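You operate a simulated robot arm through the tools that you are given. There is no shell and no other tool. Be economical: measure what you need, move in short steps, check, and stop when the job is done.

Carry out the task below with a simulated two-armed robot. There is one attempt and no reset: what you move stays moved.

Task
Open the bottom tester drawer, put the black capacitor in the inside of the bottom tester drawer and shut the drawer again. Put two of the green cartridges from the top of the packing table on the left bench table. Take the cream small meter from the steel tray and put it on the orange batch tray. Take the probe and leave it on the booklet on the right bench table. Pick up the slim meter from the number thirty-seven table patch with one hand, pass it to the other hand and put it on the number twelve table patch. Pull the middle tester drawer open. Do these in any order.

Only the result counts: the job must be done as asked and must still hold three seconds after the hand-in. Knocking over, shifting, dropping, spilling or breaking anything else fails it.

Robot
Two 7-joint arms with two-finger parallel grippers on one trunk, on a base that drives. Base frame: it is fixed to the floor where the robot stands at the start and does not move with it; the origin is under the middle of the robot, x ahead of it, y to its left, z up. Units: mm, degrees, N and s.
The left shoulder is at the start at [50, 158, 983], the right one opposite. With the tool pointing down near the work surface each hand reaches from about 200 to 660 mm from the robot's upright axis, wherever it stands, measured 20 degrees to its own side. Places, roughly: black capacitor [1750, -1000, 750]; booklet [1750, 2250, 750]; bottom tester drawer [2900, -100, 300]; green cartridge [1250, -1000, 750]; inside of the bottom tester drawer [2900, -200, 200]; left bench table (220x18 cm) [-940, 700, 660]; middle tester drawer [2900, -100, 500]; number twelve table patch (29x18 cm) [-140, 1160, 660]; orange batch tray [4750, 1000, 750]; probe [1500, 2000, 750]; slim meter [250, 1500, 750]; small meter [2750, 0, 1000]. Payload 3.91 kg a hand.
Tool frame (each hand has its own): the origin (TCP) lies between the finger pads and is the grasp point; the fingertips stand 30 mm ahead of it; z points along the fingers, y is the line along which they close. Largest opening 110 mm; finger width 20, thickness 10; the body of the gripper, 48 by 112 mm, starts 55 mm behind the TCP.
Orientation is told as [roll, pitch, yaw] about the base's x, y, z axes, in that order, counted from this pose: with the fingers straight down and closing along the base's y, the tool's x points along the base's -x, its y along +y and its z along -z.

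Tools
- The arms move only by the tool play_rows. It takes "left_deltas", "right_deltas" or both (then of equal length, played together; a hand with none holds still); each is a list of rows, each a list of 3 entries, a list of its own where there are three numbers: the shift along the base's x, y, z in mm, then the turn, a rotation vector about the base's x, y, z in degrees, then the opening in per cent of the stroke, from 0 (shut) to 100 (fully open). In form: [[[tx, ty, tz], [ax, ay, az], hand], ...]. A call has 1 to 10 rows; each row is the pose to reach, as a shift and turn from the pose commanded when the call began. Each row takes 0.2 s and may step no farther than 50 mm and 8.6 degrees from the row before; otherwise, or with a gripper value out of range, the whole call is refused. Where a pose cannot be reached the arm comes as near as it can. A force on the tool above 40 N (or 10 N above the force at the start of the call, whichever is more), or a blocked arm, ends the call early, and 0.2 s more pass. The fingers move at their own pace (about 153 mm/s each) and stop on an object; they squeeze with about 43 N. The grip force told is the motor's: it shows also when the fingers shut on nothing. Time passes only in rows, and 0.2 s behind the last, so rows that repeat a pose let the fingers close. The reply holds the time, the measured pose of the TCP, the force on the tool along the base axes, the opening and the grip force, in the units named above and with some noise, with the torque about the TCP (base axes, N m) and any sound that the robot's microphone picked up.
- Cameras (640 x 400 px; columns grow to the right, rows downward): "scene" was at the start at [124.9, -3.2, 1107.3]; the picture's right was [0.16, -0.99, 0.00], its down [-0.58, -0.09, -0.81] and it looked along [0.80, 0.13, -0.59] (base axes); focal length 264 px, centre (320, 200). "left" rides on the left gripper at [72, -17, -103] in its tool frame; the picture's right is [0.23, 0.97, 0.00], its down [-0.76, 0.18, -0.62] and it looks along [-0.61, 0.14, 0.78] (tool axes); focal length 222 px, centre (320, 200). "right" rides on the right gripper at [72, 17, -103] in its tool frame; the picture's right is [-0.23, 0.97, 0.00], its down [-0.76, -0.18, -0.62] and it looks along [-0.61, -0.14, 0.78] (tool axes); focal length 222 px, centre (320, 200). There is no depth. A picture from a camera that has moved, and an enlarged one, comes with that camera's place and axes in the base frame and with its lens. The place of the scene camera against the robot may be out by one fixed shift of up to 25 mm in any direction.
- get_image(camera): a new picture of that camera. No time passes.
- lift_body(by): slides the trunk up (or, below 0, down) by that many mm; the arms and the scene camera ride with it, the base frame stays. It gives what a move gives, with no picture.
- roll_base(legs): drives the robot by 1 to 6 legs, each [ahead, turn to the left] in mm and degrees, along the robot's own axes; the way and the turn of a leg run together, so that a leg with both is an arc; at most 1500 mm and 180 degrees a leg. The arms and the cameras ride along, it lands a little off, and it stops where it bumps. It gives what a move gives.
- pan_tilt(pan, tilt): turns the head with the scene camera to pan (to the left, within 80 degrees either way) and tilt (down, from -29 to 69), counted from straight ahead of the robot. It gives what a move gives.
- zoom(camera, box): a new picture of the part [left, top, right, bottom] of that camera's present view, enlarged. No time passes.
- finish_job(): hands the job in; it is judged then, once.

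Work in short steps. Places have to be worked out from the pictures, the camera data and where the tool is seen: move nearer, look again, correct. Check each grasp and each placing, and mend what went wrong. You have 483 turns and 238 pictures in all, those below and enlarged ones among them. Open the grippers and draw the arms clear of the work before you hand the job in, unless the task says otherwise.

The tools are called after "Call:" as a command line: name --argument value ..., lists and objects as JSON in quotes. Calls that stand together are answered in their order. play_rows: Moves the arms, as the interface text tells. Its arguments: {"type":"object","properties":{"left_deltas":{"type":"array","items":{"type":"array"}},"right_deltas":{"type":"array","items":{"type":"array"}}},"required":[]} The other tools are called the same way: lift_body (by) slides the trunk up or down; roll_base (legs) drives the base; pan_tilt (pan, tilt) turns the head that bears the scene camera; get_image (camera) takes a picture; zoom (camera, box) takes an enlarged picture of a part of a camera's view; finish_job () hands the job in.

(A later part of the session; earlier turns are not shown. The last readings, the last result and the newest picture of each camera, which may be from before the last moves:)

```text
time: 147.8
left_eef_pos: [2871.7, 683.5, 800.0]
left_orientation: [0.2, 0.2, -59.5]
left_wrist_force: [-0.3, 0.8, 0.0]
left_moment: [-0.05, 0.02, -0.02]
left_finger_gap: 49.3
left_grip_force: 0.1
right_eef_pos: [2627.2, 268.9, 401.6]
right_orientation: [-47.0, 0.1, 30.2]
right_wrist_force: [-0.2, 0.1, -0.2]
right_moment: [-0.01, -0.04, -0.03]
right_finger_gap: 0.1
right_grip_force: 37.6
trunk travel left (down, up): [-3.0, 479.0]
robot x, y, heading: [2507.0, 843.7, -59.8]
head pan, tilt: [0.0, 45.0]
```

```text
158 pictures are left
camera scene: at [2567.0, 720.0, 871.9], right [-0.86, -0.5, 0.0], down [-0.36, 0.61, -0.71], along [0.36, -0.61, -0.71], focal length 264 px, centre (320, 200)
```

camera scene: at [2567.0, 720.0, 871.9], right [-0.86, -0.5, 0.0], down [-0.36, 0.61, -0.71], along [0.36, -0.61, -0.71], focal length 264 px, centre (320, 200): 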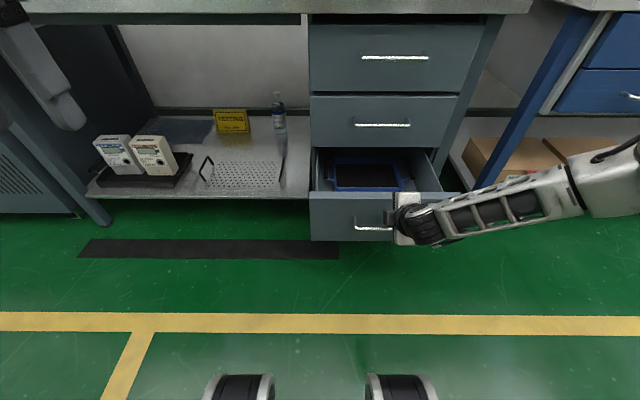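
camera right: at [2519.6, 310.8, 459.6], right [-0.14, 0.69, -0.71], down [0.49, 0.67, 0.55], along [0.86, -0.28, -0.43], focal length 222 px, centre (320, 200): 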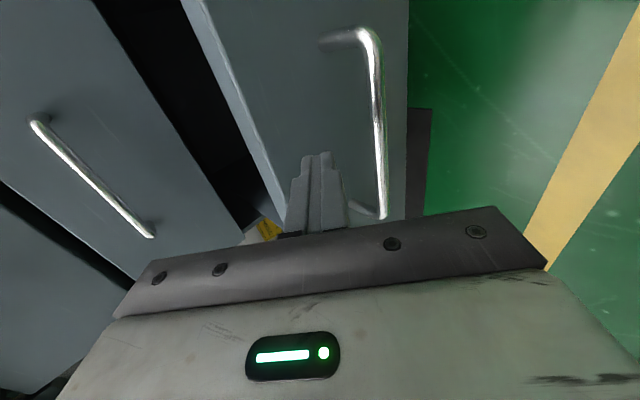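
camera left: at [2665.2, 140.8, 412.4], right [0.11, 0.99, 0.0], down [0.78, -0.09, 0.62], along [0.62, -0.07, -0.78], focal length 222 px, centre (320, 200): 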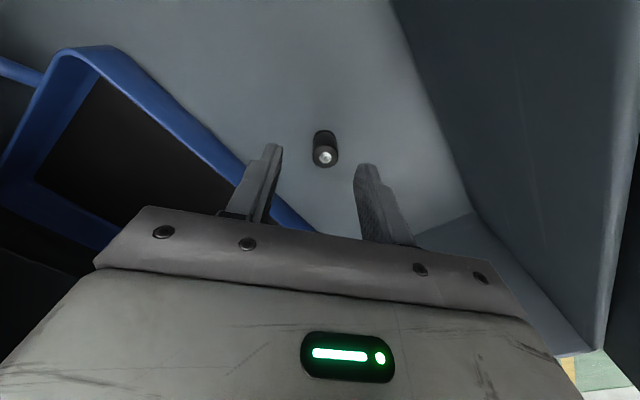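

The fist aims at the panel just above the handle. Rolling forward to push.

Call:
roll_base --legs '[[100, 0], [100, 0]]'

Call:
get_image --camera "right"

Call:
get_image --camera "scene"

```text
time: 149.8
left_eef_pos: [2971.1, 510.7, 801.0]
left_orientation: [0.1, 0.2, -59.5]
left_wrist_force: [-0.8, -0.2, -0.1]
left_moment: [0.0, 0.02, 0.01]
left_finger_gap: 49.5
left_grip_force: 0.0
right_eef_pos: [2728.5, 96.9, 400.8]
right_orientation: [-47.1, 0.3, 30.3]
right_wrist_force: [-0.4, -0.8, 0.5]
right_moment: [0.03, 0.0, 0.0]
right_finger_gap: 0.0
right_grip_force: 37.7
trunk travel left (down, up): [-3.0, 479.0]
robot x, y, heading: [2605.2, 673.6, -59.5]
head pan, tilt: [0.0, 45.0]
```

```text
157 pictures are left
camera right: at [2621.3, 138.4, 459.6], right [-0.14, 0.69, -0.71], down [0.49, 0.67, 0.55], along [0.86, -0.27, -0.43], focal length 222 px, centre (320, 200)
```

right: 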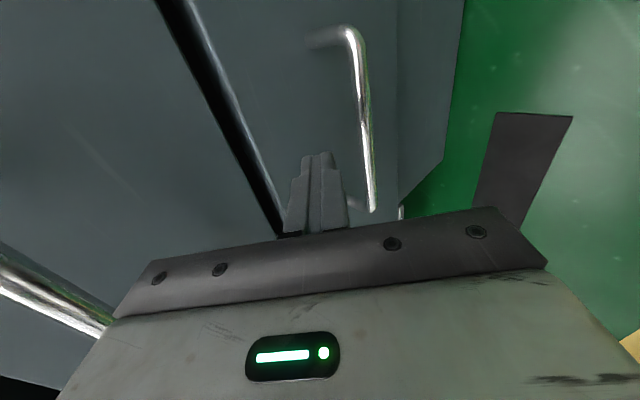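

```text
156 pictures are left
camera scene: at [2668.0, 547.6, 871.9], right [-0.86, -0.5, 0.0], down [-0.36, 0.61, -0.71], along [0.36, -0.61, -0.71], focal length 264 px, centre (320, 200)
```

scene: 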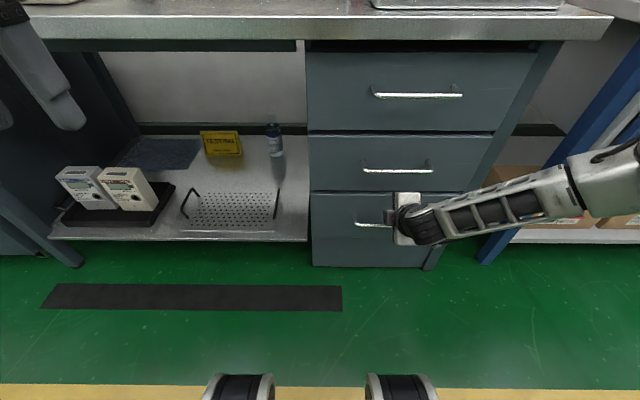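

Nearly closed; push on in small legs watching the force.

Call:
roll_base --legs '[[20, 0]]'

Call:
roll_base --legs '[[15, 0]]'

Call:
get_image --camera "right"

```text
time: 150.5
left_eef_pos: [2982.3, 493.2, 799.8]
left_orientation: [0.2, 0.2, -59.5]
left_wrist_force: [-0.2, 1.2, 0.9]
left_moment: [0.05, -0.03, 0.0]
left_finger_gap: 49.7
left_grip_force: 0.2
right_eef_pos: [2738.3, 79.8, 400.8]
right_orientation: [-47.1, 0.1, 30.2]
right_wrist_force: [0.0, 0.0, 0.1]
right_moment: [-0.01, 0.01, 0.03]
right_finger_gap: 0.1
right_grip_force: 37.6
trunk travel left (down, up): [-3.0, 479.0]
robot x, y, heading: [2619.8, 647.4, -59.7]
head pan, tilt: [0.0, 45.0]
```

```text
time: 151.3
left_eef_pos: [2988.8, 480.8, 800.9]
left_orientation: [0.2, 0.2, -59.5]
left_wrist_force: [-0.1, -0.2, 1.0]
left_moment: [0.0, -0.03, 0.03]
left_finger_gap: 49.3
left_grip_force: 0.1
right_eef_pos: [2746.0, 66.5, 400.5]
right_orientation: [-47.2, 0.1, 30.2]
right_wrist_force: [0.0, 0.8, -0.3]
right_moment: [0.01, 0.0, -0.03]
right_finger_gap: 0.0
right_grip_force: 37.6
trunk travel left (down, up): [-3.0, 479.0]
robot x, y, heading: [2625.1, 643.0, -59.9]
head pan, tilt: [0.0, 45.0]
```

```text
155 pictures are left
camera right: at [2639.2, 107.6, 459.5], right [-0.14, 0.69, -0.71], down [0.49, 0.67, 0.55], along [0.86, -0.27, -0.43], focal length 222 px, centre (320, 200)
```

right: 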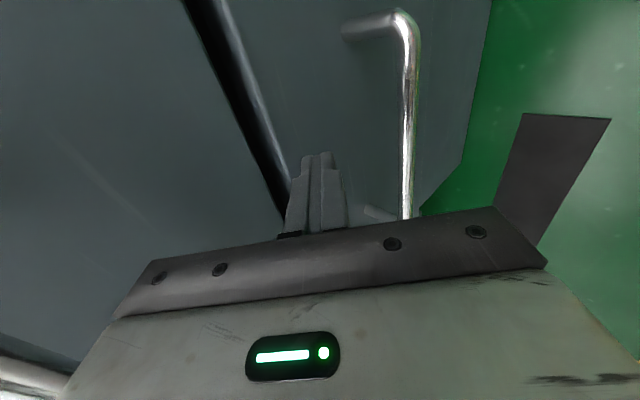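

Call:
zoom --camera "scene" --box '[280, 30, 520, 270]'

Call:
roll_base --legs '[[12, 0]]'

```text
1.67 times, centred on (400, 150) of scene
camera zoom: at [2686.0, 516.8, 871.9], right [-0.86, -0.5, 0.0], down [-0.36, 0.61, -0.71], along [0.36, -0.61, -0.71], focal length 439 px, centre (187, 283)
```

zoom: 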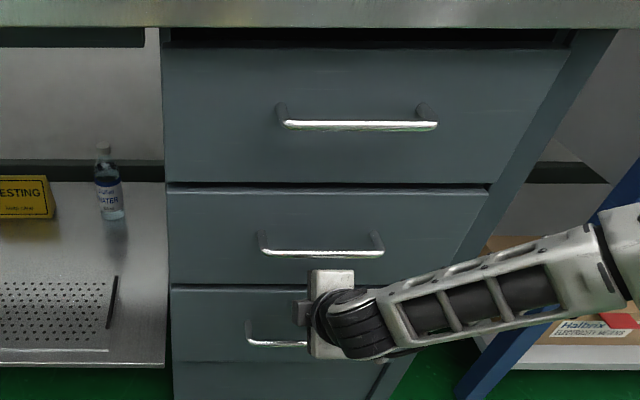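

```text
time: 152.1
left_eef_pos: [2992.9, 474.2, 800.0]
left_orientation: [0.3, 0.3, -59.7]
left_wrist_force: [-0.5, 0.5, 0.9]
left_moment: [0.02, 0.01, 0.05]
left_finger_gap: 49.5
left_grip_force: 0.1
right_eef_pos: [2746.8, 66.6, 399.6]
right_orientation: [-46.7, 0.1, 30.3]
right_wrist_force: [-1.6, 1.8, 2.9]
right_moment: [-0.05, 0.01, -0.03]
right_finger_gap: 0.0
right_grip_force: 37.5
trunk travel left (down, up): [-3.0, 479.0]
robot x, y, heading: [2629.1, 631.6, -59.7]
head pan, tilt: [0.0, 45.0]
stopped in leg 1: the force on the tool passed its limit at 59 N (the readings are from after the stop); the commanded pose is now the measured one
```

Bottom drawer is shut (solid contact). Now back off 160 mm and lift the trunk 130 mm for the middle handle (z≈517).

Call:
roll_base --legs '[[-160, 0]]'

Call:
lift_body --by 130

Call:
play_rows --right_deltas '[[[10, -17, 8], [-2, -1.2, 0], 40], [[21, -34, 16], [-4.5, -2.6, 0], 40], [[32, -51, 24], [-7, -4, 0], 40], [[42, -67, 31], [-8.7, -5, 0], 40]]'

Call:
get_image --camera "right"

```text
time: 153.5
left_eef_pos: [2914.1, 609.5, 799.9]
left_orientation: [0.3, 0.3, -59.4]
left_wrist_force: [-0.2, -0.5, 0.5]
left_moment: [0.0, -0.01, -0.01]
left_finger_gap: 49.3
left_grip_force: 0.0
right_eef_pos: [2670.0, 200.8, 398.6]
right_orientation: [-46.7, 0.2, 30.3]
right_wrist_force: [0.3, 0.1, -0.1]
right_moment: [-0.01, 0.01, -0.02]
right_finger_gap: 0.0
right_grip_force: 37.3
trunk travel left (down, up): [-3.0, 479.0]
robot x, y, heading: [2547.5, 770.5, -59.6]
head pan, tilt: [0.0, 45.0]
```

```text
time: 155.1
left_eef_pos: [2912.9, 610.0, 929.5]
left_orientation: [0.3, 0.3, -59.4]
left_wrist_force: [-0.1, 0.3, -0.1]
left_moment: [0.0, 0.02, 0.02]
left_finger_gap: 49.6
left_grip_force: 0.0
right_eef_pos: [2670.4, 200.8, 530.5]
right_orientation: [-46.6, 0.1, 30.4]
right_wrist_force: [-0.6, -0.6, -0.2]
right_moment: [0.05, -0.02, 0.0]
right_finger_gap: 0.0
right_grip_force: 37.5
trunk travel left (down, up): [-133.0, 349.0]
robot x, y, heading: [2547.8, 769.3, -59.5]
head pan, tilt: [0.0, 45.0]
```

```text
time: 156.1
left_eef_pos: [2914.7, 610.4, 930.7]
left_orientation: [0.3, 0.4, -59.3]
left_wrist_force: [0.8, -0.5, 0.6]
left_moment: [0.03, 0.03, -0.02]
left_finger_gap: 49.7
left_grip_force: 0.0
right_eef_pos: [2677.4, 127.3, 574.3]
right_orientation: [-53.2, -0.3, 29.9]
right_wrist_force: [0.2, 0.3, 0.0]
right_moment: [-0.03, 0.02, 0.03]
right_finger_gap: 44.2
right_grip_force: 0.1
right hand out of reach, approached as far as the arm can: row 2, 3, 4
trunk travel left (down, up): [-133.0, 349.0]
robot x, y, heading: [2553.7, 769.5, -59.7]
head pan, tilt: [0.0, 45.0]
```

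```text
153 pictures are left
camera right: at [2568.5, 172.7, 622.4], right [-0.09, 0.62, -0.78], down [0.46, 0.72, 0.52], along [0.88, -0.31, -0.35], focal length 222 px, centre (320, 200)
```

right: 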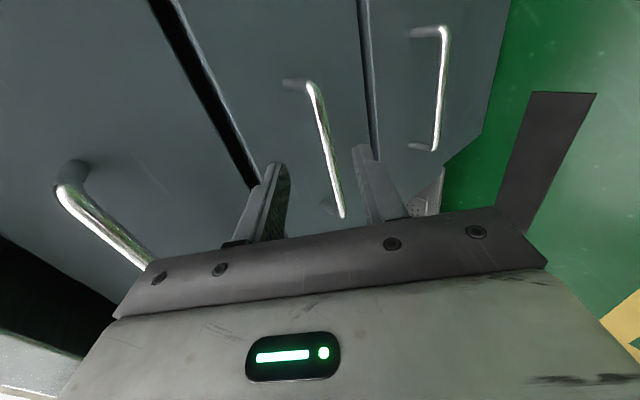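

Alignment along the approach line is right. I advance keeping the arm fixed: base roll plus trunk lowering.

Call:
roll_base --legs '[[32, 0]]'

Call:
lift_body --by -25

Call:
get_image --camera "right"

```text
time: 156.9
left_eef_pos: [2929.6, 581.8, 930.0]
left_orientation: [0.3, 0.3, -59.4]
left_wrist_force: [0.3, 0.1, 0.9]
left_moment: [0.04, 0.02, 0.03]
left_finger_gap: 49.4
left_grip_force: 0.1
right_eef_pos: [2693.7, 99.3, 572.7]
right_orientation: [-53.1, -0.3, 29.9]
right_wrist_force: [-0.4, -0.3, -1.0]
right_moment: [-0.02, 0.04, -0.04]
right_finger_gap: 44.0
right_grip_force: 0.1
trunk travel left (down, up): [-133.0, 349.0]
robot x, y, heading: [2568.9, 740.7, -59.7]
head pan, tilt: [0.0, 45.0]
```

```text
time: 157.7
left_eef_pos: [2930.0, 582.4, 904.8]
left_orientation: [0.3, 0.4, -59.4]
left_wrist_force: [-0.3, -1.3, 0.4]
left_moment: [-0.02, -0.01, -0.01]
left_finger_gap: 49.4
left_grip_force: 0.1
right_eef_pos: [2695.1, 99.4, 549.3]
right_orientation: [-53.2, -0.3, 29.9]
right_wrist_force: [-0.1, -0.3, 0.2]
right_moment: [0.03, -0.01, -0.02]
right_finger_gap: 44.2
right_grip_force: 0.1
trunk travel left (down, up): [-108.0, 374.0]
robot x, y, heading: [2565.8, 738.8, -59.8]
head pan, tilt: [0.0, 45.0]
```

```text
152 pictures are left
camera right: at [2585.4, 145.1, 597.3], right [-0.09, 0.62, -0.78], down [0.46, 0.72, 0.52], along [0.88, -0.31, -0.35], focal length 222 px, centre (320, 200)
```

right: 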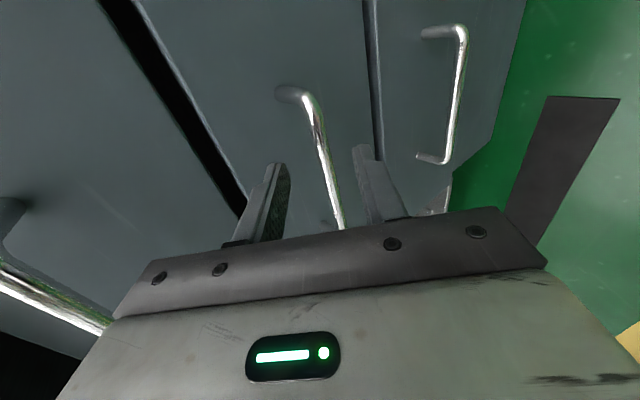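

Call:
lift_body --by -12

Call:
roll_base --legs '[[15, 0]]'

Call:
lift_body --by -10

Call:
get_image --camera "right"

```text
time: 158.2
left_eef_pos: [2930.2, 581.9, 893.2]
left_orientation: [0.3, 0.4, -59.4]
left_wrist_force: [0.3, -0.3, 0.1]
left_moment: [-0.02, 0.0, 0.0]
left_finger_gap: 49.6
left_grip_force: 0.1
right_eef_pos: [2695.1, 98.8, 537.0]
right_orientation: [-53.1, -0.3, 29.9]
right_wrist_force: [-0.1, 0.1, -0.1]
right_moment: [0.03, -0.03, 0.01]
right_finger_gap: 43.9
right_grip_force: 0.1
trunk travel left (down, up): [-96.0, 386.0]
robot x, y, heading: [2568.1, 736.5, -59.3]
head pan, tilt: [0.0, 45.0]
```

```text
time: 159.0
left_eef_pos: [2938.4, 569.5, 893.7]
left_orientation: [0.3, 0.4, -59.4]
left_wrist_force: [-0.4, -0.8, 0.7]
left_moment: [0.01, 0.01, 0.01]
left_finger_gap: 49.7
left_grip_force: 0.0
right_eef_pos: [2703.1, 86.5, 536.5]
right_orientation: [-53.1, -0.3, 29.8]
right_wrist_force: [0.1, -1.4, 0.3]
right_moment: [-0.01, -0.01, -0.02]
right_finger_gap: 43.9
right_grip_force: 0.1
trunk travel left (down, up): [-96.0, 386.0]
robot x, y, heading: [2575.0, 723.2, -59.7]
head pan, tilt: [0.0, 45.0]
```

```text
time: 159.6
left_eef_pos: [2938.9, 570.4, 882.5]
left_orientation: [0.4, 0.3, -59.4]
left_wrist_force: [0.0, -0.9, 0.0]
left_moment: [0.01, 0.01, 0.0]
left_finger_gap: 49.5
left_grip_force: 0.1
right_eef_pos: [2702.4, 86.8, 527.8]
right_orientation: [-53.2, -0.4, 29.9]
right_wrist_force: [0.2, 0.1, 0.1]
right_moment: [0.0, -0.01, 0.0]
right_finger_gap: 44.0
right_grip_force: 0.0
trunk travel left (down, up): [-86.0, 396.0]
robot x, y, heading: [2575.2, 723.1, -59.5]
head pan, tilt: [0.0, 45.0]
```

```text
151 pictures are left
camera right: at [2593.4, 131.8, 575.3], right [-0.09, 0.62, -0.78], down [0.46, 0.72, 0.52], along [0.88, -0.31, -0.35], focal length 222 px, centre (320, 200)
```

right: 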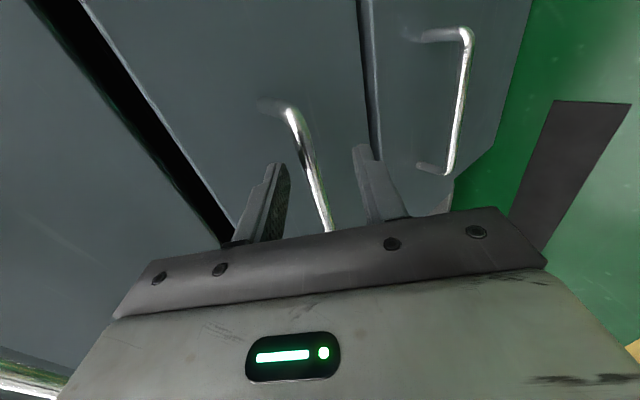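

Call:
roll_base --legs '[[15, 0]]'

Call:
get_image --camera "right"

```text
time: 160.4
left_eef_pos: [2945.0, 556.1, 883.7]
left_orientation: [0.2, 0.3, -59.4]
left_wrist_force: [0.6, 0.1, -0.6]
left_moment: [-0.04, 0.02, 0.01]
left_finger_gap: 49.6
left_grip_force: 0.0
right_eef_pos: [2709.9, 72.9, 528.2]
right_orientation: [-53.2, -0.3, 29.9]
right_wrist_force: [-0.7, -0.2, -0.3]
right_moment: [0.03, 0.02, -0.02]
right_finger_gap: 44.1
right_grip_force: 0.0
trunk travel left (down, up): [-86.0, 396.0]
robot x, y, heading: [2582.0, 712.4, -59.3]
head pan, tilt: [0.0, 45.0]
```

```text
150 pictures are left
camera right: at [2601.0, 118.8, 575.3], right [-0.09, 0.62, -0.78], down [0.46, 0.72, 0.52], along [0.88, -0.31, -0.35], focal length 222 px, centre (320, 200)
```

right: 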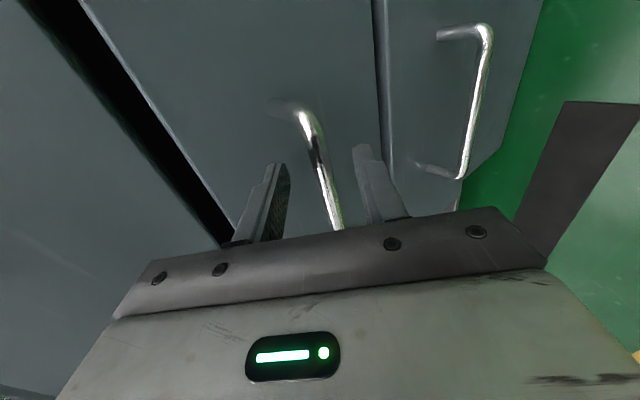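

Try closing on the bar.

Call:
play_rows --right_deltas '[[[0, 0, 0], [0, 0, 0], 20], [[0, 0, 0], [0, 0, 0], 5], [[0, 0, 0], [0, 0, 0], 0], [[0, 0, 0], [0, 0, 0], 0]]'

Call:
get_image --camera "right"

```text
time: 161.4
left_eef_pos: [2945.4, 556.1, 883.9]
left_orientation: [0.3, 0.3, -59.4]
left_wrist_force: [0.1, 1.0, 0.5]
left_moment: [0.02, -0.02, 0.02]
left_finger_gap: 49.4
left_grip_force: 0.0
right_eef_pos: [2709.7, 73.1, 525.6]
right_orientation: [-53.1, -0.3, 30.0]
right_wrist_force: [-4.4, 8.3, -4.3]
right_moment: [-0.13, 0.49, 0.07]
right_finger_gap: 12.2
right_grip_force: 45.4
trunk travel left (down, up): [-86.0, 396.0]
robot x, y, heading: [2580.5, 715.5, -59.5]
head pan, tilt: [0.0, 45.0]
```

```text
149 pictures are left
camera right: at [2600.7, 119.4, 574.2], right [-0.09, 0.62, -0.78], down [0.46, 0.72, 0.52], along [0.88, -0.31, -0.35], focal length 222 px, centre (320, 200)
```

right: 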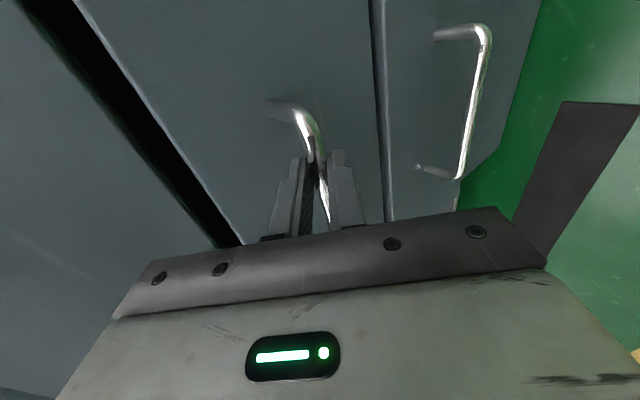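

Gripped (12 mm). Pull open by rolling back in legs.

Call:
roll_base --legs '[[-70, 0], [-80, 0], [-80, 0]]'

Call:
get_image --camera "scene"

```text
time: 163.7
left_eef_pos: [2831.2, 752.9, 882.7]
left_orientation: [0.2, 0.4, -59.4]
left_wrist_force: [0.5, 0.2, 0.2]
left_moment: [0.01, 0.04, -0.01]
left_finger_gap: 49.6
left_grip_force: 0.1
right_eef_pos: [2595.5, 272.4, 525.1]
right_orientation: [-53.0, -0.4, 30.2]
right_wrist_force: [14.8, 9.2, -13.4]
right_moment: [-0.09, 0.47, -0.04]
right_finger_gap: 11.9
right_grip_force: 45.0
trunk travel left (down, up): [-86.0, 396.0]
robot x, y, heading: [2465.6, 908.9, -59.8]
head pan, tilt: [0.0, 45.0]
```

```text
148 pictures are left
camera scene: at [2527.2, 788.8, 954.7], right [-0.86, -0.51, 0.0], down [-0.36, 0.61, -0.71], along [0.36, -0.61, -0.71], focal length 264 px, centre (320, 200)
```

scene: 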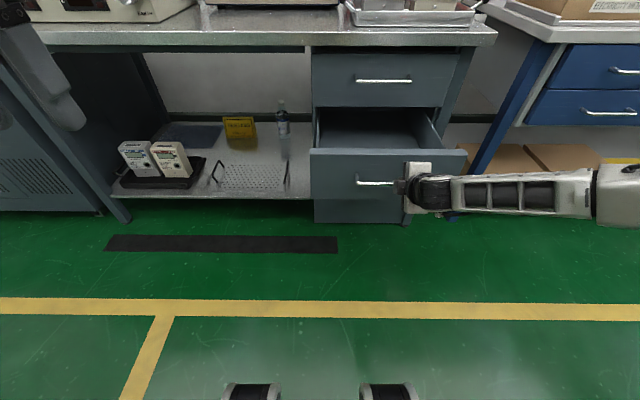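

Open ~230 mm. One more 40 mm pull to make sure it is well open.

Call:
roll_base --legs '[[-40, 0]]'

Call:
play_rows --right_deltas '[[[0, 0, 0], [0, 0, 0], 30], [[0, 0, 0], [0, 0, 0], 40], [[0, 0, 0], [0, 0, 0], 40]]'

```text
time: 164.6
left_eef_pos: [2810.1, 787.5, 882.9]
left_orientation: [0.3, 0.3, -59.2]
left_wrist_force: [0.1, 0.8, 0.4]
left_moment: [0.0, 0.01, -0.01]
left_finger_gap: 49.7
left_grip_force: 0.1
right_eef_pos: [2576.2, 307.1, 526.5]
right_orientation: [-53.0, -0.5, 30.4]
right_wrist_force: [4.1, 3.9, -4.8]
right_moment: [-0.31, 0.65, -0.33]
right_finger_gap: 11.6
right_grip_force: 44.9
trunk travel left (down, up): [-86.0, 396.0]
robot x, y, heading: [2447.5, 949.0, -59.5]
head pan, tilt: [0.0, 45.0]
```

```text
time: 165.4
left_eef_pos: [2809.9, 787.8, 883.0]
left_orientation: [0.2, 0.3, -59.5]
left_wrist_force: [0.8, 0.2, 0.8]
left_moment: [-0.02, -0.02, 0.0]
left_finger_gap: 49.5
left_grip_force: 0.0
right_eef_pos: [2576.3, 306.6, 526.8]
right_orientation: [-53.1, -0.5, 30.3]
right_wrist_force: [-0.8, -0.6, 0.5]
right_moment: [0.01, -0.03, 0.01]
right_finger_gap: 44.0
right_grip_force: 0.0
trunk travel left (down, up): [-86.0, 396.0]
robot x, y, heading: [2447.1, 944.7, -59.5]
head pan, tilt: [0.0, 45.0]
```

Released. I withdraw along the finger direction with alternating lift and roll.

Call:
lift_body --by 13

Call:
roll_base --legs '[[-20, 0]]'

Call:
lift_body --by 16

Call:
roll_base --legs '[[-60, 0]]'

Call:
get_image --camera "scene"

```text
time: 166.0
left_eef_pos: [2810.0, 788.4, 895.6]
left_orientation: [0.3, 0.2, -59.4]
left_wrist_force: [0.4, 0.0, -0.3]
left_moment: [0.0, 0.03, -0.02]
left_finger_gap: 49.4
left_grip_force: 0.0
right_eef_pos: [2576.2, 306.9, 539.9]
right_orientation: [-53.0, -0.5, 30.3]
right_wrist_force: [0.0, -0.9, 0.0]
right_moment: [0.0, 0.01, 0.03]
right_finger_gap: 44.1
right_grip_force: 0.0
trunk travel left (down, up): [-99.0, 383.0]
robot x, y, heading: [2443.0, 942.8, -59.7]
head pan, tilt: [0.0, 45.0]
```

```text
time: 166.8
left_eef_pos: [2800.2, 805.6, 896.7]
left_orientation: [0.4, 0.3, -59.4]
left_wrist_force: [0.0, 0.6, -0.3]
left_moment: [-0.01, 0.0, -0.01]
left_finger_gap: 49.6
left_grip_force: 0.1
right_eef_pos: [2565.8, 324.7, 538.5]
right_orientation: [-53.0, -0.5, 30.3]
right_wrist_force: [-0.6, 0.0, -0.5]
right_moment: [-0.01, 0.06, 0.03]
right_finger_gap: 44.0
right_grip_force: 0.1
trunk travel left (down, up): [-99.0, 383.0]
robot x, y, heading: [2439.1, 959.7, -59.6]
head pan, tilt: [0.0, 45.0]
```

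```text
time: 167.4
left_eef_pos: [2799.6, 805.4, 913.7]
left_orientation: [0.3, 0.2, -59.4]
left_wrist_force: [-0.5, -0.4, -0.4]
left_moment: [-0.01, -0.01, 0.02]
left_finger_gap: 49.5
left_grip_force: 0.1
right_eef_pos: [2566.9, 323.7, 556.0]
right_orientation: [-53.0, -0.4, 30.3]
right_wrist_force: [-0.4, -1.0, 0.1]
right_moment: [-0.01, -0.02, -0.06]
right_finger_gap: 44.0
right_grip_force: 0.0
trunk travel left (down, up): [-115.0, 367.0]
robot x, y, heading: [2438.5, 966.3, -59.4]
head pan, tilt: [0.0, 45.0]
```

```text
time: 168.4
left_eef_pos: [2771.0, 856.0, 911.8]
left_orientation: [0.3, 0.3, -59.5]
left_wrist_force: [-0.3, 0.0, 0.3]
left_moment: [-0.03, 0.02, -0.01]
left_finger_gap: 49.7
left_grip_force: 0.0
right_eef_pos: [2535.7, 375.0, 555.3]
right_orientation: [-53.0, -0.5, 30.3]
right_wrist_force: [0.1, -0.5, 0.5]
right_moment: [-0.02, -0.02, 0.01]
right_finger_gap: 43.8
right_grip_force: 0.2
trunk travel left (down, up): [-115.0, 367.0]
robot x, y, heading: [2410.5, 1015.1, -59.8]
head pan, tilt: [0.0, 45.0]
```

```text
147 pictures are left
camera scene: at [2466.4, 892.0, 983.9], right [-0.86, -0.51, 0.0], down [-0.36, 0.61, -0.71], along [0.36, -0.61, -0.71], focal length 264 px, centre (320, 200)
```

scene: 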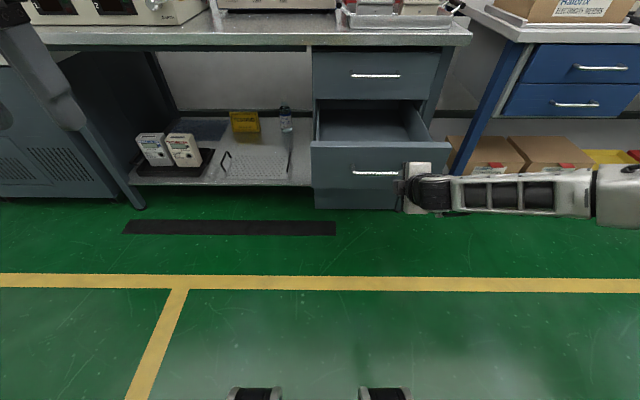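

Both drawers done. I unwind the right arm to tool-down, raised and retracted.

Call:
play_rows --right_deltas '[[[-6, 19, 28], [4.7, -1.25, -6.9], 45], [[-12, 37, 56], [9.4, -2.5, -13.8], 45], [[-18, 56, 84], [14.1, -3.8, -20.7], 45], [[-24, 75, 112], [18.8, -5, -27.6], 45], [[-30, 93, 140], [23.5, -6.3, -34.5], 45], [[-36, 112, 168], [28.2, -7.5, -41.4], 45]]'

Call:
play_rows --right_deltas '[[[-6, 19, 28], [4.7, -1.25, -6.9], 45], [[-12, 37, 56], [9.4, -2.5, -13.8], 45], [[-18, 56, 84], [14.1, -3.8, -20.7], 45], [[-24, 75, 112], [18.8, -5, -27.6], 45], [[-30, 93, 140], [23.5, -6.3, -34.5], 45], [[-36, 112, 168], [28.2, -7.5, -41.4], 45]]'

Call:
lift_body --by 115

Call:
get_image --camera "scene"

```text
time: 169.8
left_eef_pos: [2769.9, 855.4, 911.4]
left_orientation: [0.3, 0.2, -59.5]
left_wrist_force: [-0.4, 0.4, 0.0]
left_moment: [0.0, 0.0, 0.0]
left_finger_gap: 49.4
left_grip_force: 0.1
right_eef_pos: [2500.5, 487.9, 722.7]
right_orientation: [-26.4, -11.7, -15.0]
right_wrist_force: [0.1, -0.7, -0.1]
right_moment: [0.0, 0.0, 0.0]
right_finger_gap: 49.4
right_grip_force: 0.1
trunk travel left (down, up): [-115.0, 367.0]
robot x, y, heading: [2408.4, 1013.9, -59.9]
head pan, tilt: [0.0, 45.0]
```

```text
time: 171.2
left_eef_pos: [2770.9, 856.0, 912.5]
left_orientation: [0.3, 0.2, -59.6]
left_wrist_force: [0.5, 0.3, -0.5]
left_moment: [0.0, -0.03, -0.03]
left_finger_gap: 49.7
left_grip_force: 0.0
right_eef_pos: [2466.2, 598.6, 890.6]
right_orientation: [-0.2, -0.4, -60.1]
right_wrist_force: [0.0, -0.4, -0.3]
right_moment: [0.0, 0.02, 0.0]
right_finger_gap: 49.6
right_grip_force: 0.0
trunk travel left (down, up): [-115.0, 367.0]
robot x, y, heading: [2406.8, 1014.2, -59.8]
head pan, tilt: [0.0, 45.0]
```

```text
time: 172.6
left_eef_pos: [2770.1, 856.7, 1028.3]
left_orientation: [0.3, 0.3, -59.5]
left_wrist_force: [0.4, 0.1, -0.3]
left_moment: [-0.01, -0.03, -0.01]
left_finger_gap: 49.5
left_grip_force: 0.0
right_eef_pos: [2465.4, 597.2, 1005.4]
right_orientation: [-0.2, -0.5, -60.0]
right_wrist_force: [0.2, -0.4, 0.1]
right_moment: [0.02, -0.02, 0.01]
right_finger_gap: 49.5
right_grip_force: 0.0
trunk travel left (down, up): [-230.0, 252.0]
robot x, y, heading: [2405.7, 1011.4, -59.6]
head pan, tilt: [0.0, 45.0]
```

```text
146 pictures are left
camera scene: at [2466.4, 891.9, 1098.9], right [-0.86, -0.51, 0.0], down [-0.36, 0.61, -0.71], along [0.36, -0.61, -0.71], focal length 264 px, centre (320, 200)
```

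scene: 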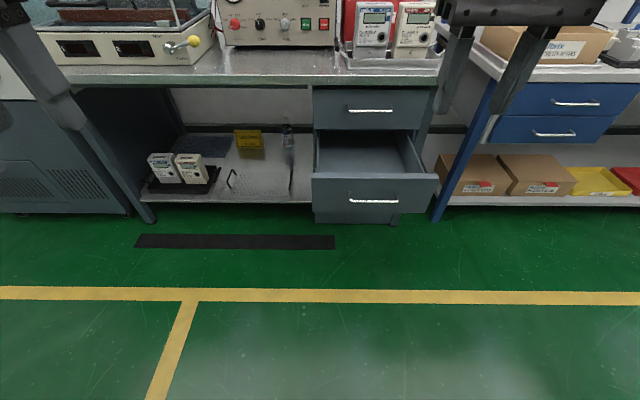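

Now for the cream meter: I'll approach from the right of the open drawer and use the left hand. Drive: turn, back 600 mm along the desk, turn back, and look.

Call:
roll_base --legs '[[0, 90], [-600, 0], [0, -90], [420, 0]]'

Call:
pan_tilt --pan 15 --tilt 35

Call:
get_image --camera "scene"

```text
time: 185.9
left_eef_pos: [2495.1, 176.5, 1027.6]
left_orientation: [0.3, 0.3, -59.9]
left_wrist_force: [0.6, -1.1, -0.1]
left_moment: [-0.01, 0.01, -0.02]
left_finger_gap: 49.7
left_grip_force: 0.0
right_eef_pos: [2189.7, -77.9, 1005.3]
right_orientation: [-0.1, -0.5, -60.4]
right_wrist_force: [0.4, -0.7, 0.9]
right_moment: [-0.02, -0.02, 0.0]
right_finger_gap: 49.3
right_grip_force: 0.0
trunk travel left (down, up): [-230.0, 252.0]
robot x, y, heading: [2130.9, 338.6, -60.3]
head pan, tilt: [0.0, 45.0]
```

```text
time: 186.7
left_eef_pos: [2496.5, 177.4, 1026.1]
left_orientation: [0.4, 0.3, -60.0]
left_wrist_force: [0.2, -0.1, 0.4]
left_moment: [0.01, 0.01, -0.04]
left_finger_gap: 49.5
left_grip_force: 0.2
right_eef_pos: [2189.9, -78.0, 1004.9]
right_orientation: [-0.1, -0.5, -60.4]
right_wrist_force: [0.2, 0.8, 0.5]
right_moment: [0.01, 0.02, 0.01]
right_finger_gap: 49.4
right_grip_force: 0.1
trunk travel left (down, up): [-230.0, 252.0]
robot x, y, heading: [2133.1, 335.1, -60.2]
head pan, tilt: [15.0, 35.0]
```

```text
145 pictures are left
camera scene: at [2213.6, 223.7, 1113.7], right [-0.71, -0.71, 0.0], down [-0.41, 0.41, -0.82], along [0.58, -0.58, -0.57], focal length 264 px, centre (320, 200)
```

scene: 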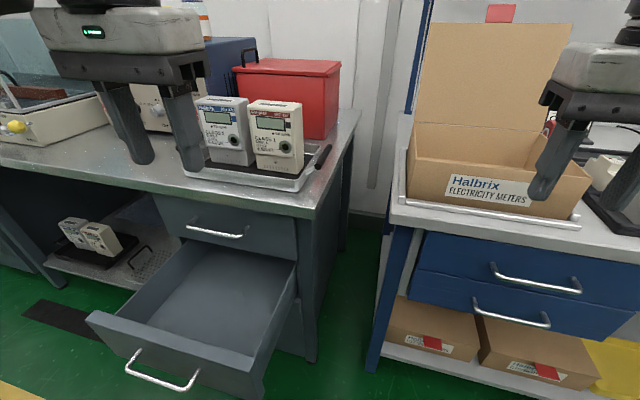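

The cream meter is at about 1420 in depth, 267 mm left of me. I roll 90 mm ahead (wheels low, drawer overhangs at z>420) and move the left hand over the meter.

Call:
roll_base --legs '[[90, 0]]'

Call:
play_rows --left_deltas '[[[25, -43, 0], [0, 0, 0], 80], [[50, -86, 0], [0, 0, 0], 80], [[75, -130, 0], [0, 0, 0], 80]]'

Call:
get_image --camera "left"

Call:
get_image --camera "scene"

```text
time: 187.8
left_eef_pos: [2538.0, 98.0, 1026.7]
left_orientation: [0.4, 0.3, -60.0]
left_wrist_force: [-1.6, -0.2, -0.1]
left_moment: [0.03, -0.01, -0.02]
left_finger_gap: 49.3
left_grip_force: 0.1
right_eef_pos: [2234.6, -155.4, 1005.6]
right_orientation: [-0.1, -0.5, -60.5]
right_wrist_force: [0.2, -0.1, 0.5]
right_moment: [-0.01, 0.0, 0.0]
right_finger_gap: 49.4
right_grip_force: 0.0
trunk travel left (down, up): [-230.0, 252.0]
robot x, y, heading: [2177.5, 261.8, -60.1]
head pan, tilt: [15.0, 35.0]
```

```text
refused: row 3 steps farther than a row can; nothing moved
```

```text
144 pictures are left
camera left: at [2489.9, 152.6, 1130.3], right [0.73, 0.68, 0.01], down [0.53, -0.57, 0.62], along [0.43, -0.45, -0.78], focal length 222 px, centre (320, 200)
```

left: 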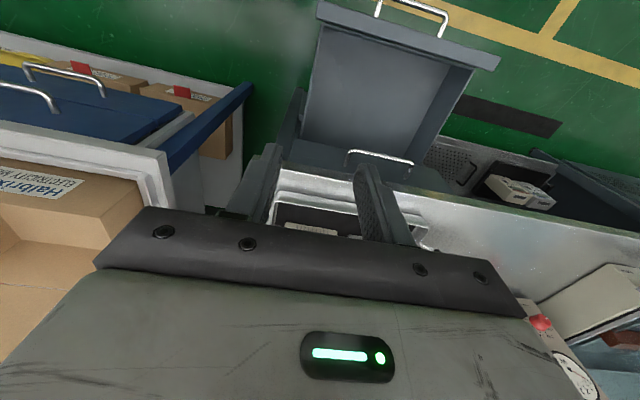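

```text
143 pictures are left
camera scene: at [2258.0, 146.1, 1113.7], right [-0.71, -0.7, 0.0], down [-0.4, 0.41, -0.82], along [0.58, -0.58, -0.57], focal length 264 px, centre (320, 200)
```

scene: 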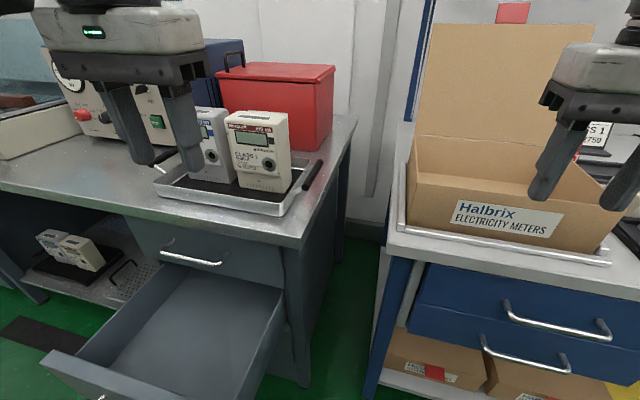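

The meter top is roughly z≈980. I raise the left hand 40 mm and advance 110 mm, then look.

Call:
play_rows --left_deltas '[[[0, 0, 40], [0, 0, 0], 80], [[20, -35, 40], [0, 0, 0], 80], [[40, -69, 40], [0, 0, 0], 80], [[57, -100, 40], [0, 0, 0], 80]]'

Call:
get_image --camera "left"

Call:
get_image --camera "scene"

```text
time: 188.8
left_eef_pos: [2599.6, -2.0, 1065.6]
left_orientation: [0.3, 0.3, -60.1]
left_wrist_force: [-0.1, 0.0, -0.6]
left_moment: [0.01, 0.0, 0.0]
left_finger_gap: 88.2
left_grip_force: 0.0
right_eef_pos: [2233.5, -155.6, 1005.8]
right_orientation: [-0.1, -0.5, -60.5]
right_wrist_force: [-0.5, -0.9, 0.4]
right_moment: [0.01, 0.02, 0.0]
right_finger_gap: 49.3
right_grip_force: 0.1
trunk travel left (down, up): [-230.0, 252.0]
robot x, y, heading: [2180.9, 259.3, -60.1]
head pan, tilt: [15.0, 35.0]
```

```text
142 pictures are left
camera left: at [2549.5, 51.6, 1168.8], right [0.73, 0.68, 0.01], down [0.53, -0.58, 0.62], along [0.43, -0.45, -0.78], focal length 222 px, centre (320, 200)
```

left: 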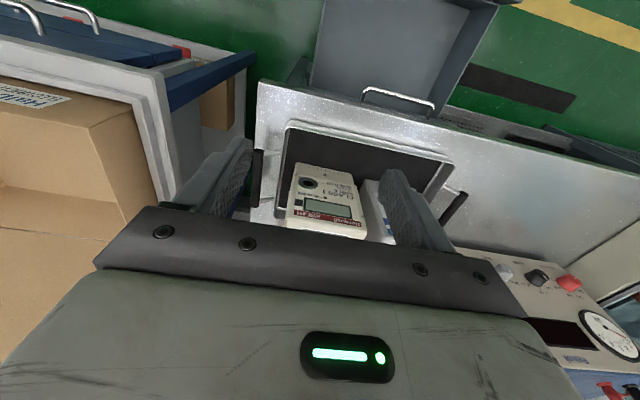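

```text
141 pictures are left
camera scene: at [2257.9, 146.2, 1113.7], right [-0.71, -0.7, 0.0], down [-0.4, 0.41, -0.82], along [0.58, -0.58, -0.57], focal length 264 px, centre (320, 200)
```

scene: 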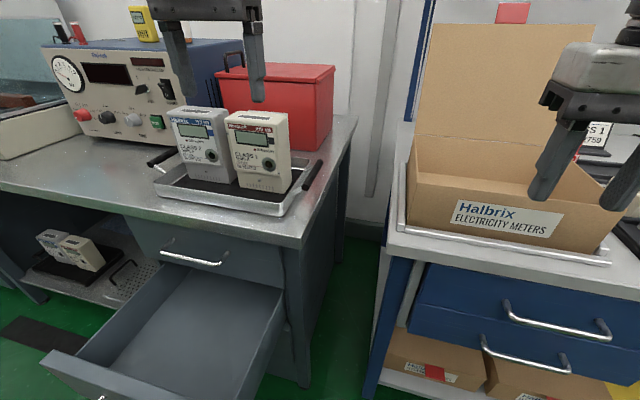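

The cream meter's front face center is ≈(2697,-87), width ~100, so it must be gripped front-to-back. I check clearance between base and open drawer.

Call:
pan_tilt --pan 35 --tilt 65

Call:
get_image --camera "scene"

```text
time: 189.7
left_eef_pos: [2598.4, -1.6, 1065.4]
left_orientation: [0.3, 0.3, -60.0]
left_wrist_force: [0.5, -0.5, 0.7]
left_moment: [0.0, 0.01, -0.03]
left_finger_gap: 87.9
left_grip_force: 0.1
right_eef_pos: [2233.5, -154.8, 1003.6]
right_orientation: [-0.1, -0.5, -60.5]
right_wrist_force: [-0.1, 0.0, 0.6]
right_moment: [0.0, 0.0, 0.0]
right_finger_gap: 49.6
right_grip_force: 0.1
trunk travel left (down, up): [-230.0, 252.0]
robot x, y, heading: [2178.1, 260.3, -60.1]
head pan, tilt: [35.0, 65.0]
```

```text
140 pictures are left
camera scene: at [2250.8, 182.9, 1073.9], right [-0.43, -0.9, 0.0], down [-0.82, 0.39, -0.42], along [0.38, -0.18, -0.91], focal length 264 px, centre (320, 200)
```

scene: 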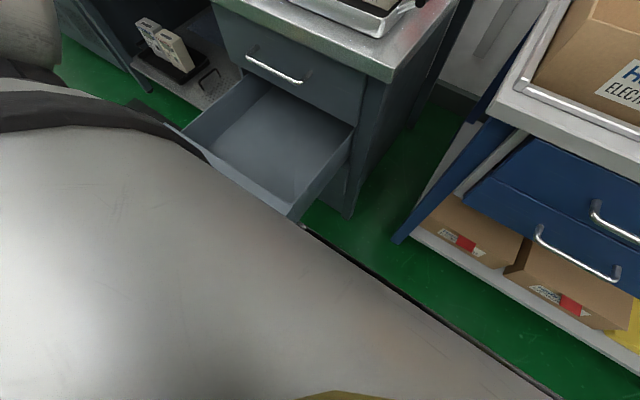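

I roll just 20 mm more, and raise the trunk 120 mm to improve reach at that height.

Call:
roll_base --legs '[[20, 0]]'

Call:
lift_body --by 120

Call:
play_rows --left_deltas '[[[5, -8, 0], [0, 0, 8], 100], [[10, -15, 0], [0, 0, 16], 100], [[15, -22, 0], [0, 0, 24], 100], [[20, -30, 0], [0, 0, 32], 100], [[25, -37, 0], [0, 0, 40], 100], [[30, -45, 0], [0, 0, 48], 100]]'

Call:
play_rows --left_deltas '[[[0, 0, 0], [0, 0, 8], 100], [[0, 0, 0], [0, 0, 16], 100], [[0, 0, 0], [0, 0, 24], 100], [[0, 0, 0], [0, 0, 32], 100], [[0, 0, 0], [0, 0, 40], 100], [[0, 0, 0], [0, 0, 42], 100]]'

Call:
get_image --camera "left"

```text
time: 190.5
left_eef_pos: [2608.1, -18.9, 1065.8]
left_orientation: [0.3, 0.3, -60.1]
left_wrist_force: [-0.4, 0.2, -0.5]
left_moment: [-0.05, 0.02, 0.02]
left_finger_gap: 88.1
left_grip_force: 0.0
right_eef_pos: [2243.5, -173.3, 1004.9]
right_orientation: [0.0, -0.5, -60.4]
right_wrist_force: [-0.2, 0.1, -0.3]
right_moment: [0.01, 0.0, 0.01]
right_finger_gap: 49.6
right_grip_force: 0.0
trunk travel left (down, up): [-230.0, 252.0]
robot x, y, heading: [2187.4, 244.4, -60.2]
head pan, tilt: [35.0, 65.0]
```

```text
time: 192.0
left_eef_pos: [2609.2, -18.4, 1185.2]
left_orientation: [0.2, 0.3, -60.0]
left_wrist_force: [-0.6, 0.0, -0.6]
left_moment: [0.01, 0.0, -0.03]
left_finger_gap: 87.9
left_grip_force: 0.1
right_eef_pos: [2243.1, -172.8, 1125.5]
right_orientation: [-0.1, -0.6, -60.5]
right_wrist_force: [-0.3, -0.3, 1.1]
right_moment: [-0.01, 0.03, 0.04]
right_finger_gap: 49.5
right_grip_force: 0.1
trunk travel left (down, up): [-350.0, 132.0]
robot x, y, heading: [2186.4, 244.4, -60.0]
head pan, tilt: [35.0, 65.0]
```

```text
time: 193.4
left_eef_pos: [2640.3, -63.8, 1184.4]
left_orientation: [0.3, 0.2, -11.9]
left_wrist_force: [0.4, 0.2, 0.4]
left_moment: [-0.01, -0.03, 0.0]
left_finger_gap: 109.7
left_grip_force: 0.0
right_eef_pos: [2242.6, -173.6, 1125.5]
right_orientation: [-0.1, -0.5, -60.5]
right_wrist_force: [-0.3, 0.3, 1.0]
right_moment: [-0.02, -0.01, -0.02]
right_finger_gap: 49.9
right_grip_force: 0.0
trunk travel left (down, up): [-350.0, 132.0]
robot x, y, heading: [2184.4, 245.3, -60.5]
head pan, tilt: [35.0, 65.0]
```

```text
time: 194.8
left_eef_pos: [2638.6, -63.5, 1184.9]
left_orientation: [0.3, 0.3, 30.2]
left_wrist_force: [0.5, -0.7, 0.6]
left_moment: [-0.02, 0.01, 0.02]
left_finger_gap: 109.9
left_grip_force: 0.1
right_eef_pos: [2244.0, -171.9, 1124.5]
right_orientation: [-0.1, -0.4, -60.5]
right_wrist_force: [-0.3, 1.2, 0.8]
right_moment: [-0.04, 0.02, 0.02]
right_finger_gap: 49.4
right_grip_force: 0.0
trunk travel left (down, up): [-350.0, 132.0]
robot x, y, heading: [2187.2, 244.3, -60.1]
head pan, tilt: [35.0, 65.0]
```

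```text
139 pictures are left
camera left: at [2586.9, -114.6, 1289.2], right [-0.69, 0.73, 0.01], down [0.57, 0.54, 0.62], along [0.45, 0.43, -0.78], focal length 222 px, centre (320, 200)
```

left: 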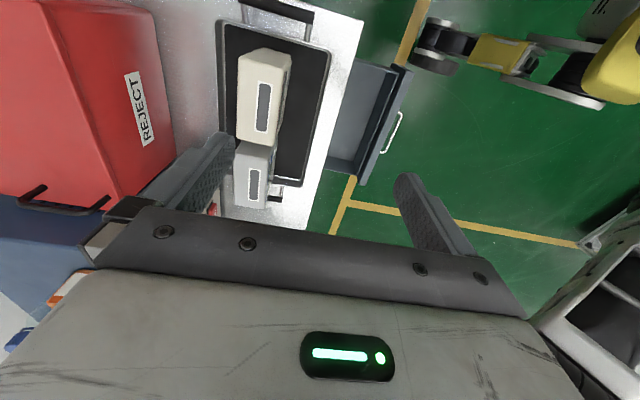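

Good overhead view; meter top center ≈(2703,-110). I move over it and down to z≈1110.

Call:
play_rows --left_deltas '[[[32, -23, -20], [0, 0, 0], 100], [[62, -45, -40], [0, 0, 0], 100], [[62, -45, -75], [0, 0, 0], 100]]'

Call:
get_image --camera "left"

```text
time: 195.6
left_eef_pos: [2701.3, -106.0, 1108.3]
left_orientation: [0.3, 0.3, 30.0]
left_wrist_force: [-0.8, 0.1, -0.3]
left_moment: [-0.01, 0.03, 0.0]
left_finger_gap: 109.9
left_grip_force: 0.0
right_eef_pos: [2243.0, -172.4, 1124.8]
right_orientation: [0.0, -0.4, -60.6]
right_wrist_force: [0.1, 0.1, -0.3]
right_moment: [0.02, 0.0, 0.01]
right_finger_gap: 49.5
right_grip_force: 0.2
trunk travel left (down, up): [-350.0, 132.0]
robot x, y, heading: [2189.4, 243.0, -60.2]
head pan, tilt: [35.0, 65.0]
```

```text
138 pictures are left
camera left: at [2649.9, -157.5, 1211.2], right [-0.68, 0.73, 0.01], down [0.57, 0.53, 0.62], along [0.45, 0.43, -0.78], focal length 222 px, centre (320, 200)
```

left: 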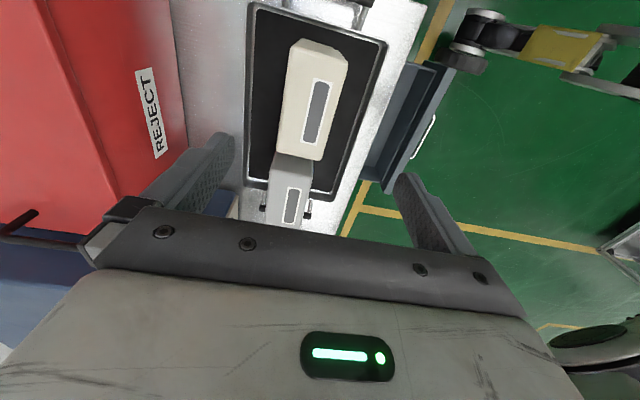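

Triangulated meter top at (2701.5,-110, 981). I descend to z≈943 with the fingers front/back and close.

Call:
play_rows --left_deltas '[[[0, -4, -45], [0, 0, 0], 100], [[0, -4, -90], [0, 0, 0], 100], [[0, -4, -130], [0, 0, 0], 100], [[0, -4, -165], [0, 0, 0], 100]]'

Call:
get_image --camera "left"

```text
time: 196.6
left_eef_pos: [2699.0, -115.1, 948.1]
left_orientation: [0.3, 0.3, 30.1]
left_wrist_force: [0.0, 0.9, 0.1]
left_moment: [0.0, 0.0, 0.0]
left_finger_gap: 109.9
left_grip_force: 0.1
right_eef_pos: [2244.4, -172.6, 1125.3]
right_orientation: [-0.1, -0.6, -60.5]
right_wrist_force: [0.3, 0.7, -0.9]
right_moment: [0.01, 0.02, -0.01]
right_finger_gap: 49.4
right_grip_force: 0.0
trunk travel left (down, up): [-350.0, 132.0]
robot x, y, heading: [2190.0, 244.8, -60.1]
head pan, tilt: [35.0, 65.0]
```

```text
137 pictures are left
camera left: at [2647.2, -165.4, 1051.1], right [-0.68, 0.73, 0.01], down [0.57, 0.53, 0.62], along [0.45, 0.43, -0.78], focal length 222 px, centre (320, 200)
```

left: 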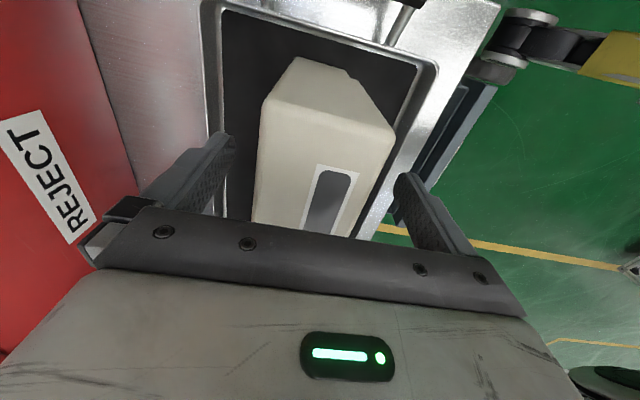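

Both fingers straddle it. Close and lift gently.

Call:
play_rows --left_deltas '[[[0, 0, 0], [0, 0, 0], 60], [[0, 0, 0], [0, 0, 0], 30], [[0, 0, 0], [0, 0, 0], 10], [[0, 0, 0], [0, 0, 0], 10], [[0, 0, 20], [0, 0, 0], 10], [[0, 0, 60], [0, 0, 0], 10], [[0, 0, 105], [0, 0, 0], 10]]'

Call:
get_image --camera "left"

Call:
pan_tilt --pan 20 --tilt 40

Call:
get_image --camera "scene"

```text
time: 198.2
left_eef_pos: [2701.2, -113.9, 1051.3]
left_orientation: [0.4, 0.3, 30.1]
left_wrist_force: [0.0, 0.3, -4.5]
left_moment: [-0.03, 0.07, -0.03]
left_finger_gap: 57.7
left_grip_force: 42.6
right_eef_pos: [2244.7, -171.9, 1125.0]
right_orientation: [-0.1, -0.5, -60.4]
right_wrist_force: [0.0, 0.0, 1.0]
right_moment: [-0.01, 0.01, 0.03]
right_finger_gap: 49.5
right_grip_force: 0.2
trunk travel left (down, up): [-350.0, 132.0]
robot x, y, heading: [2188.0, 244.3, -60.0]
head pan, tilt: [35.0, 65.0]
```

```text
136 pictures are left
camera left: at [2649.0, -164.7, 1154.7], right [-0.68, 0.73, 0.01], down [0.57, 0.53, 0.62], along [0.45, 0.43, -0.78], focal length 222 px, centre (320, 200)
```

left: 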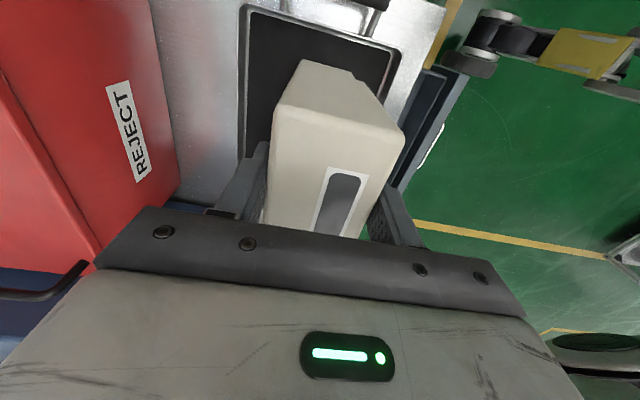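

```text
time: 199.1
left_eef_pos: [2701.3, -112.7, 1051.3]
left_orientation: [0.3, 0.3, 29.9]
left_wrist_force: [-0.5, -1.0, -4.4]
left_moment: [-0.01, 0.06, 0.02]
left_finger_gap: 57.8
left_grip_force: 43.4
right_eef_pos: [2244.0, -172.7, 1125.0]
right_orientation: [-0.2, -0.5, -60.5]
right_wrist_force: [-0.1, -0.3, -0.1]
right_moment: [-0.01, -0.02, -0.04]
right_finger_gap: 49.5
right_grip_force: 0.1
trunk travel left (down, up): [-350.0, 132.0]
robot x, y, heading: [2188.6, 244.0, -60.3]
head pan, tilt: [20.0, 40.0]
```

```text
135 pictures are left
camera scene: at [2271.0, 136.8, 1226.1], right [-0.64, -0.76, 0.0], down [-0.49, 0.41, -0.77], along [0.59, -0.49, -0.64], focal length 264 px, centre (320, 200)
```

scene: 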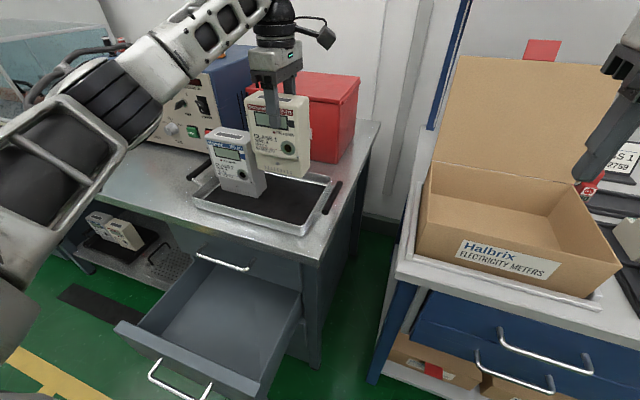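

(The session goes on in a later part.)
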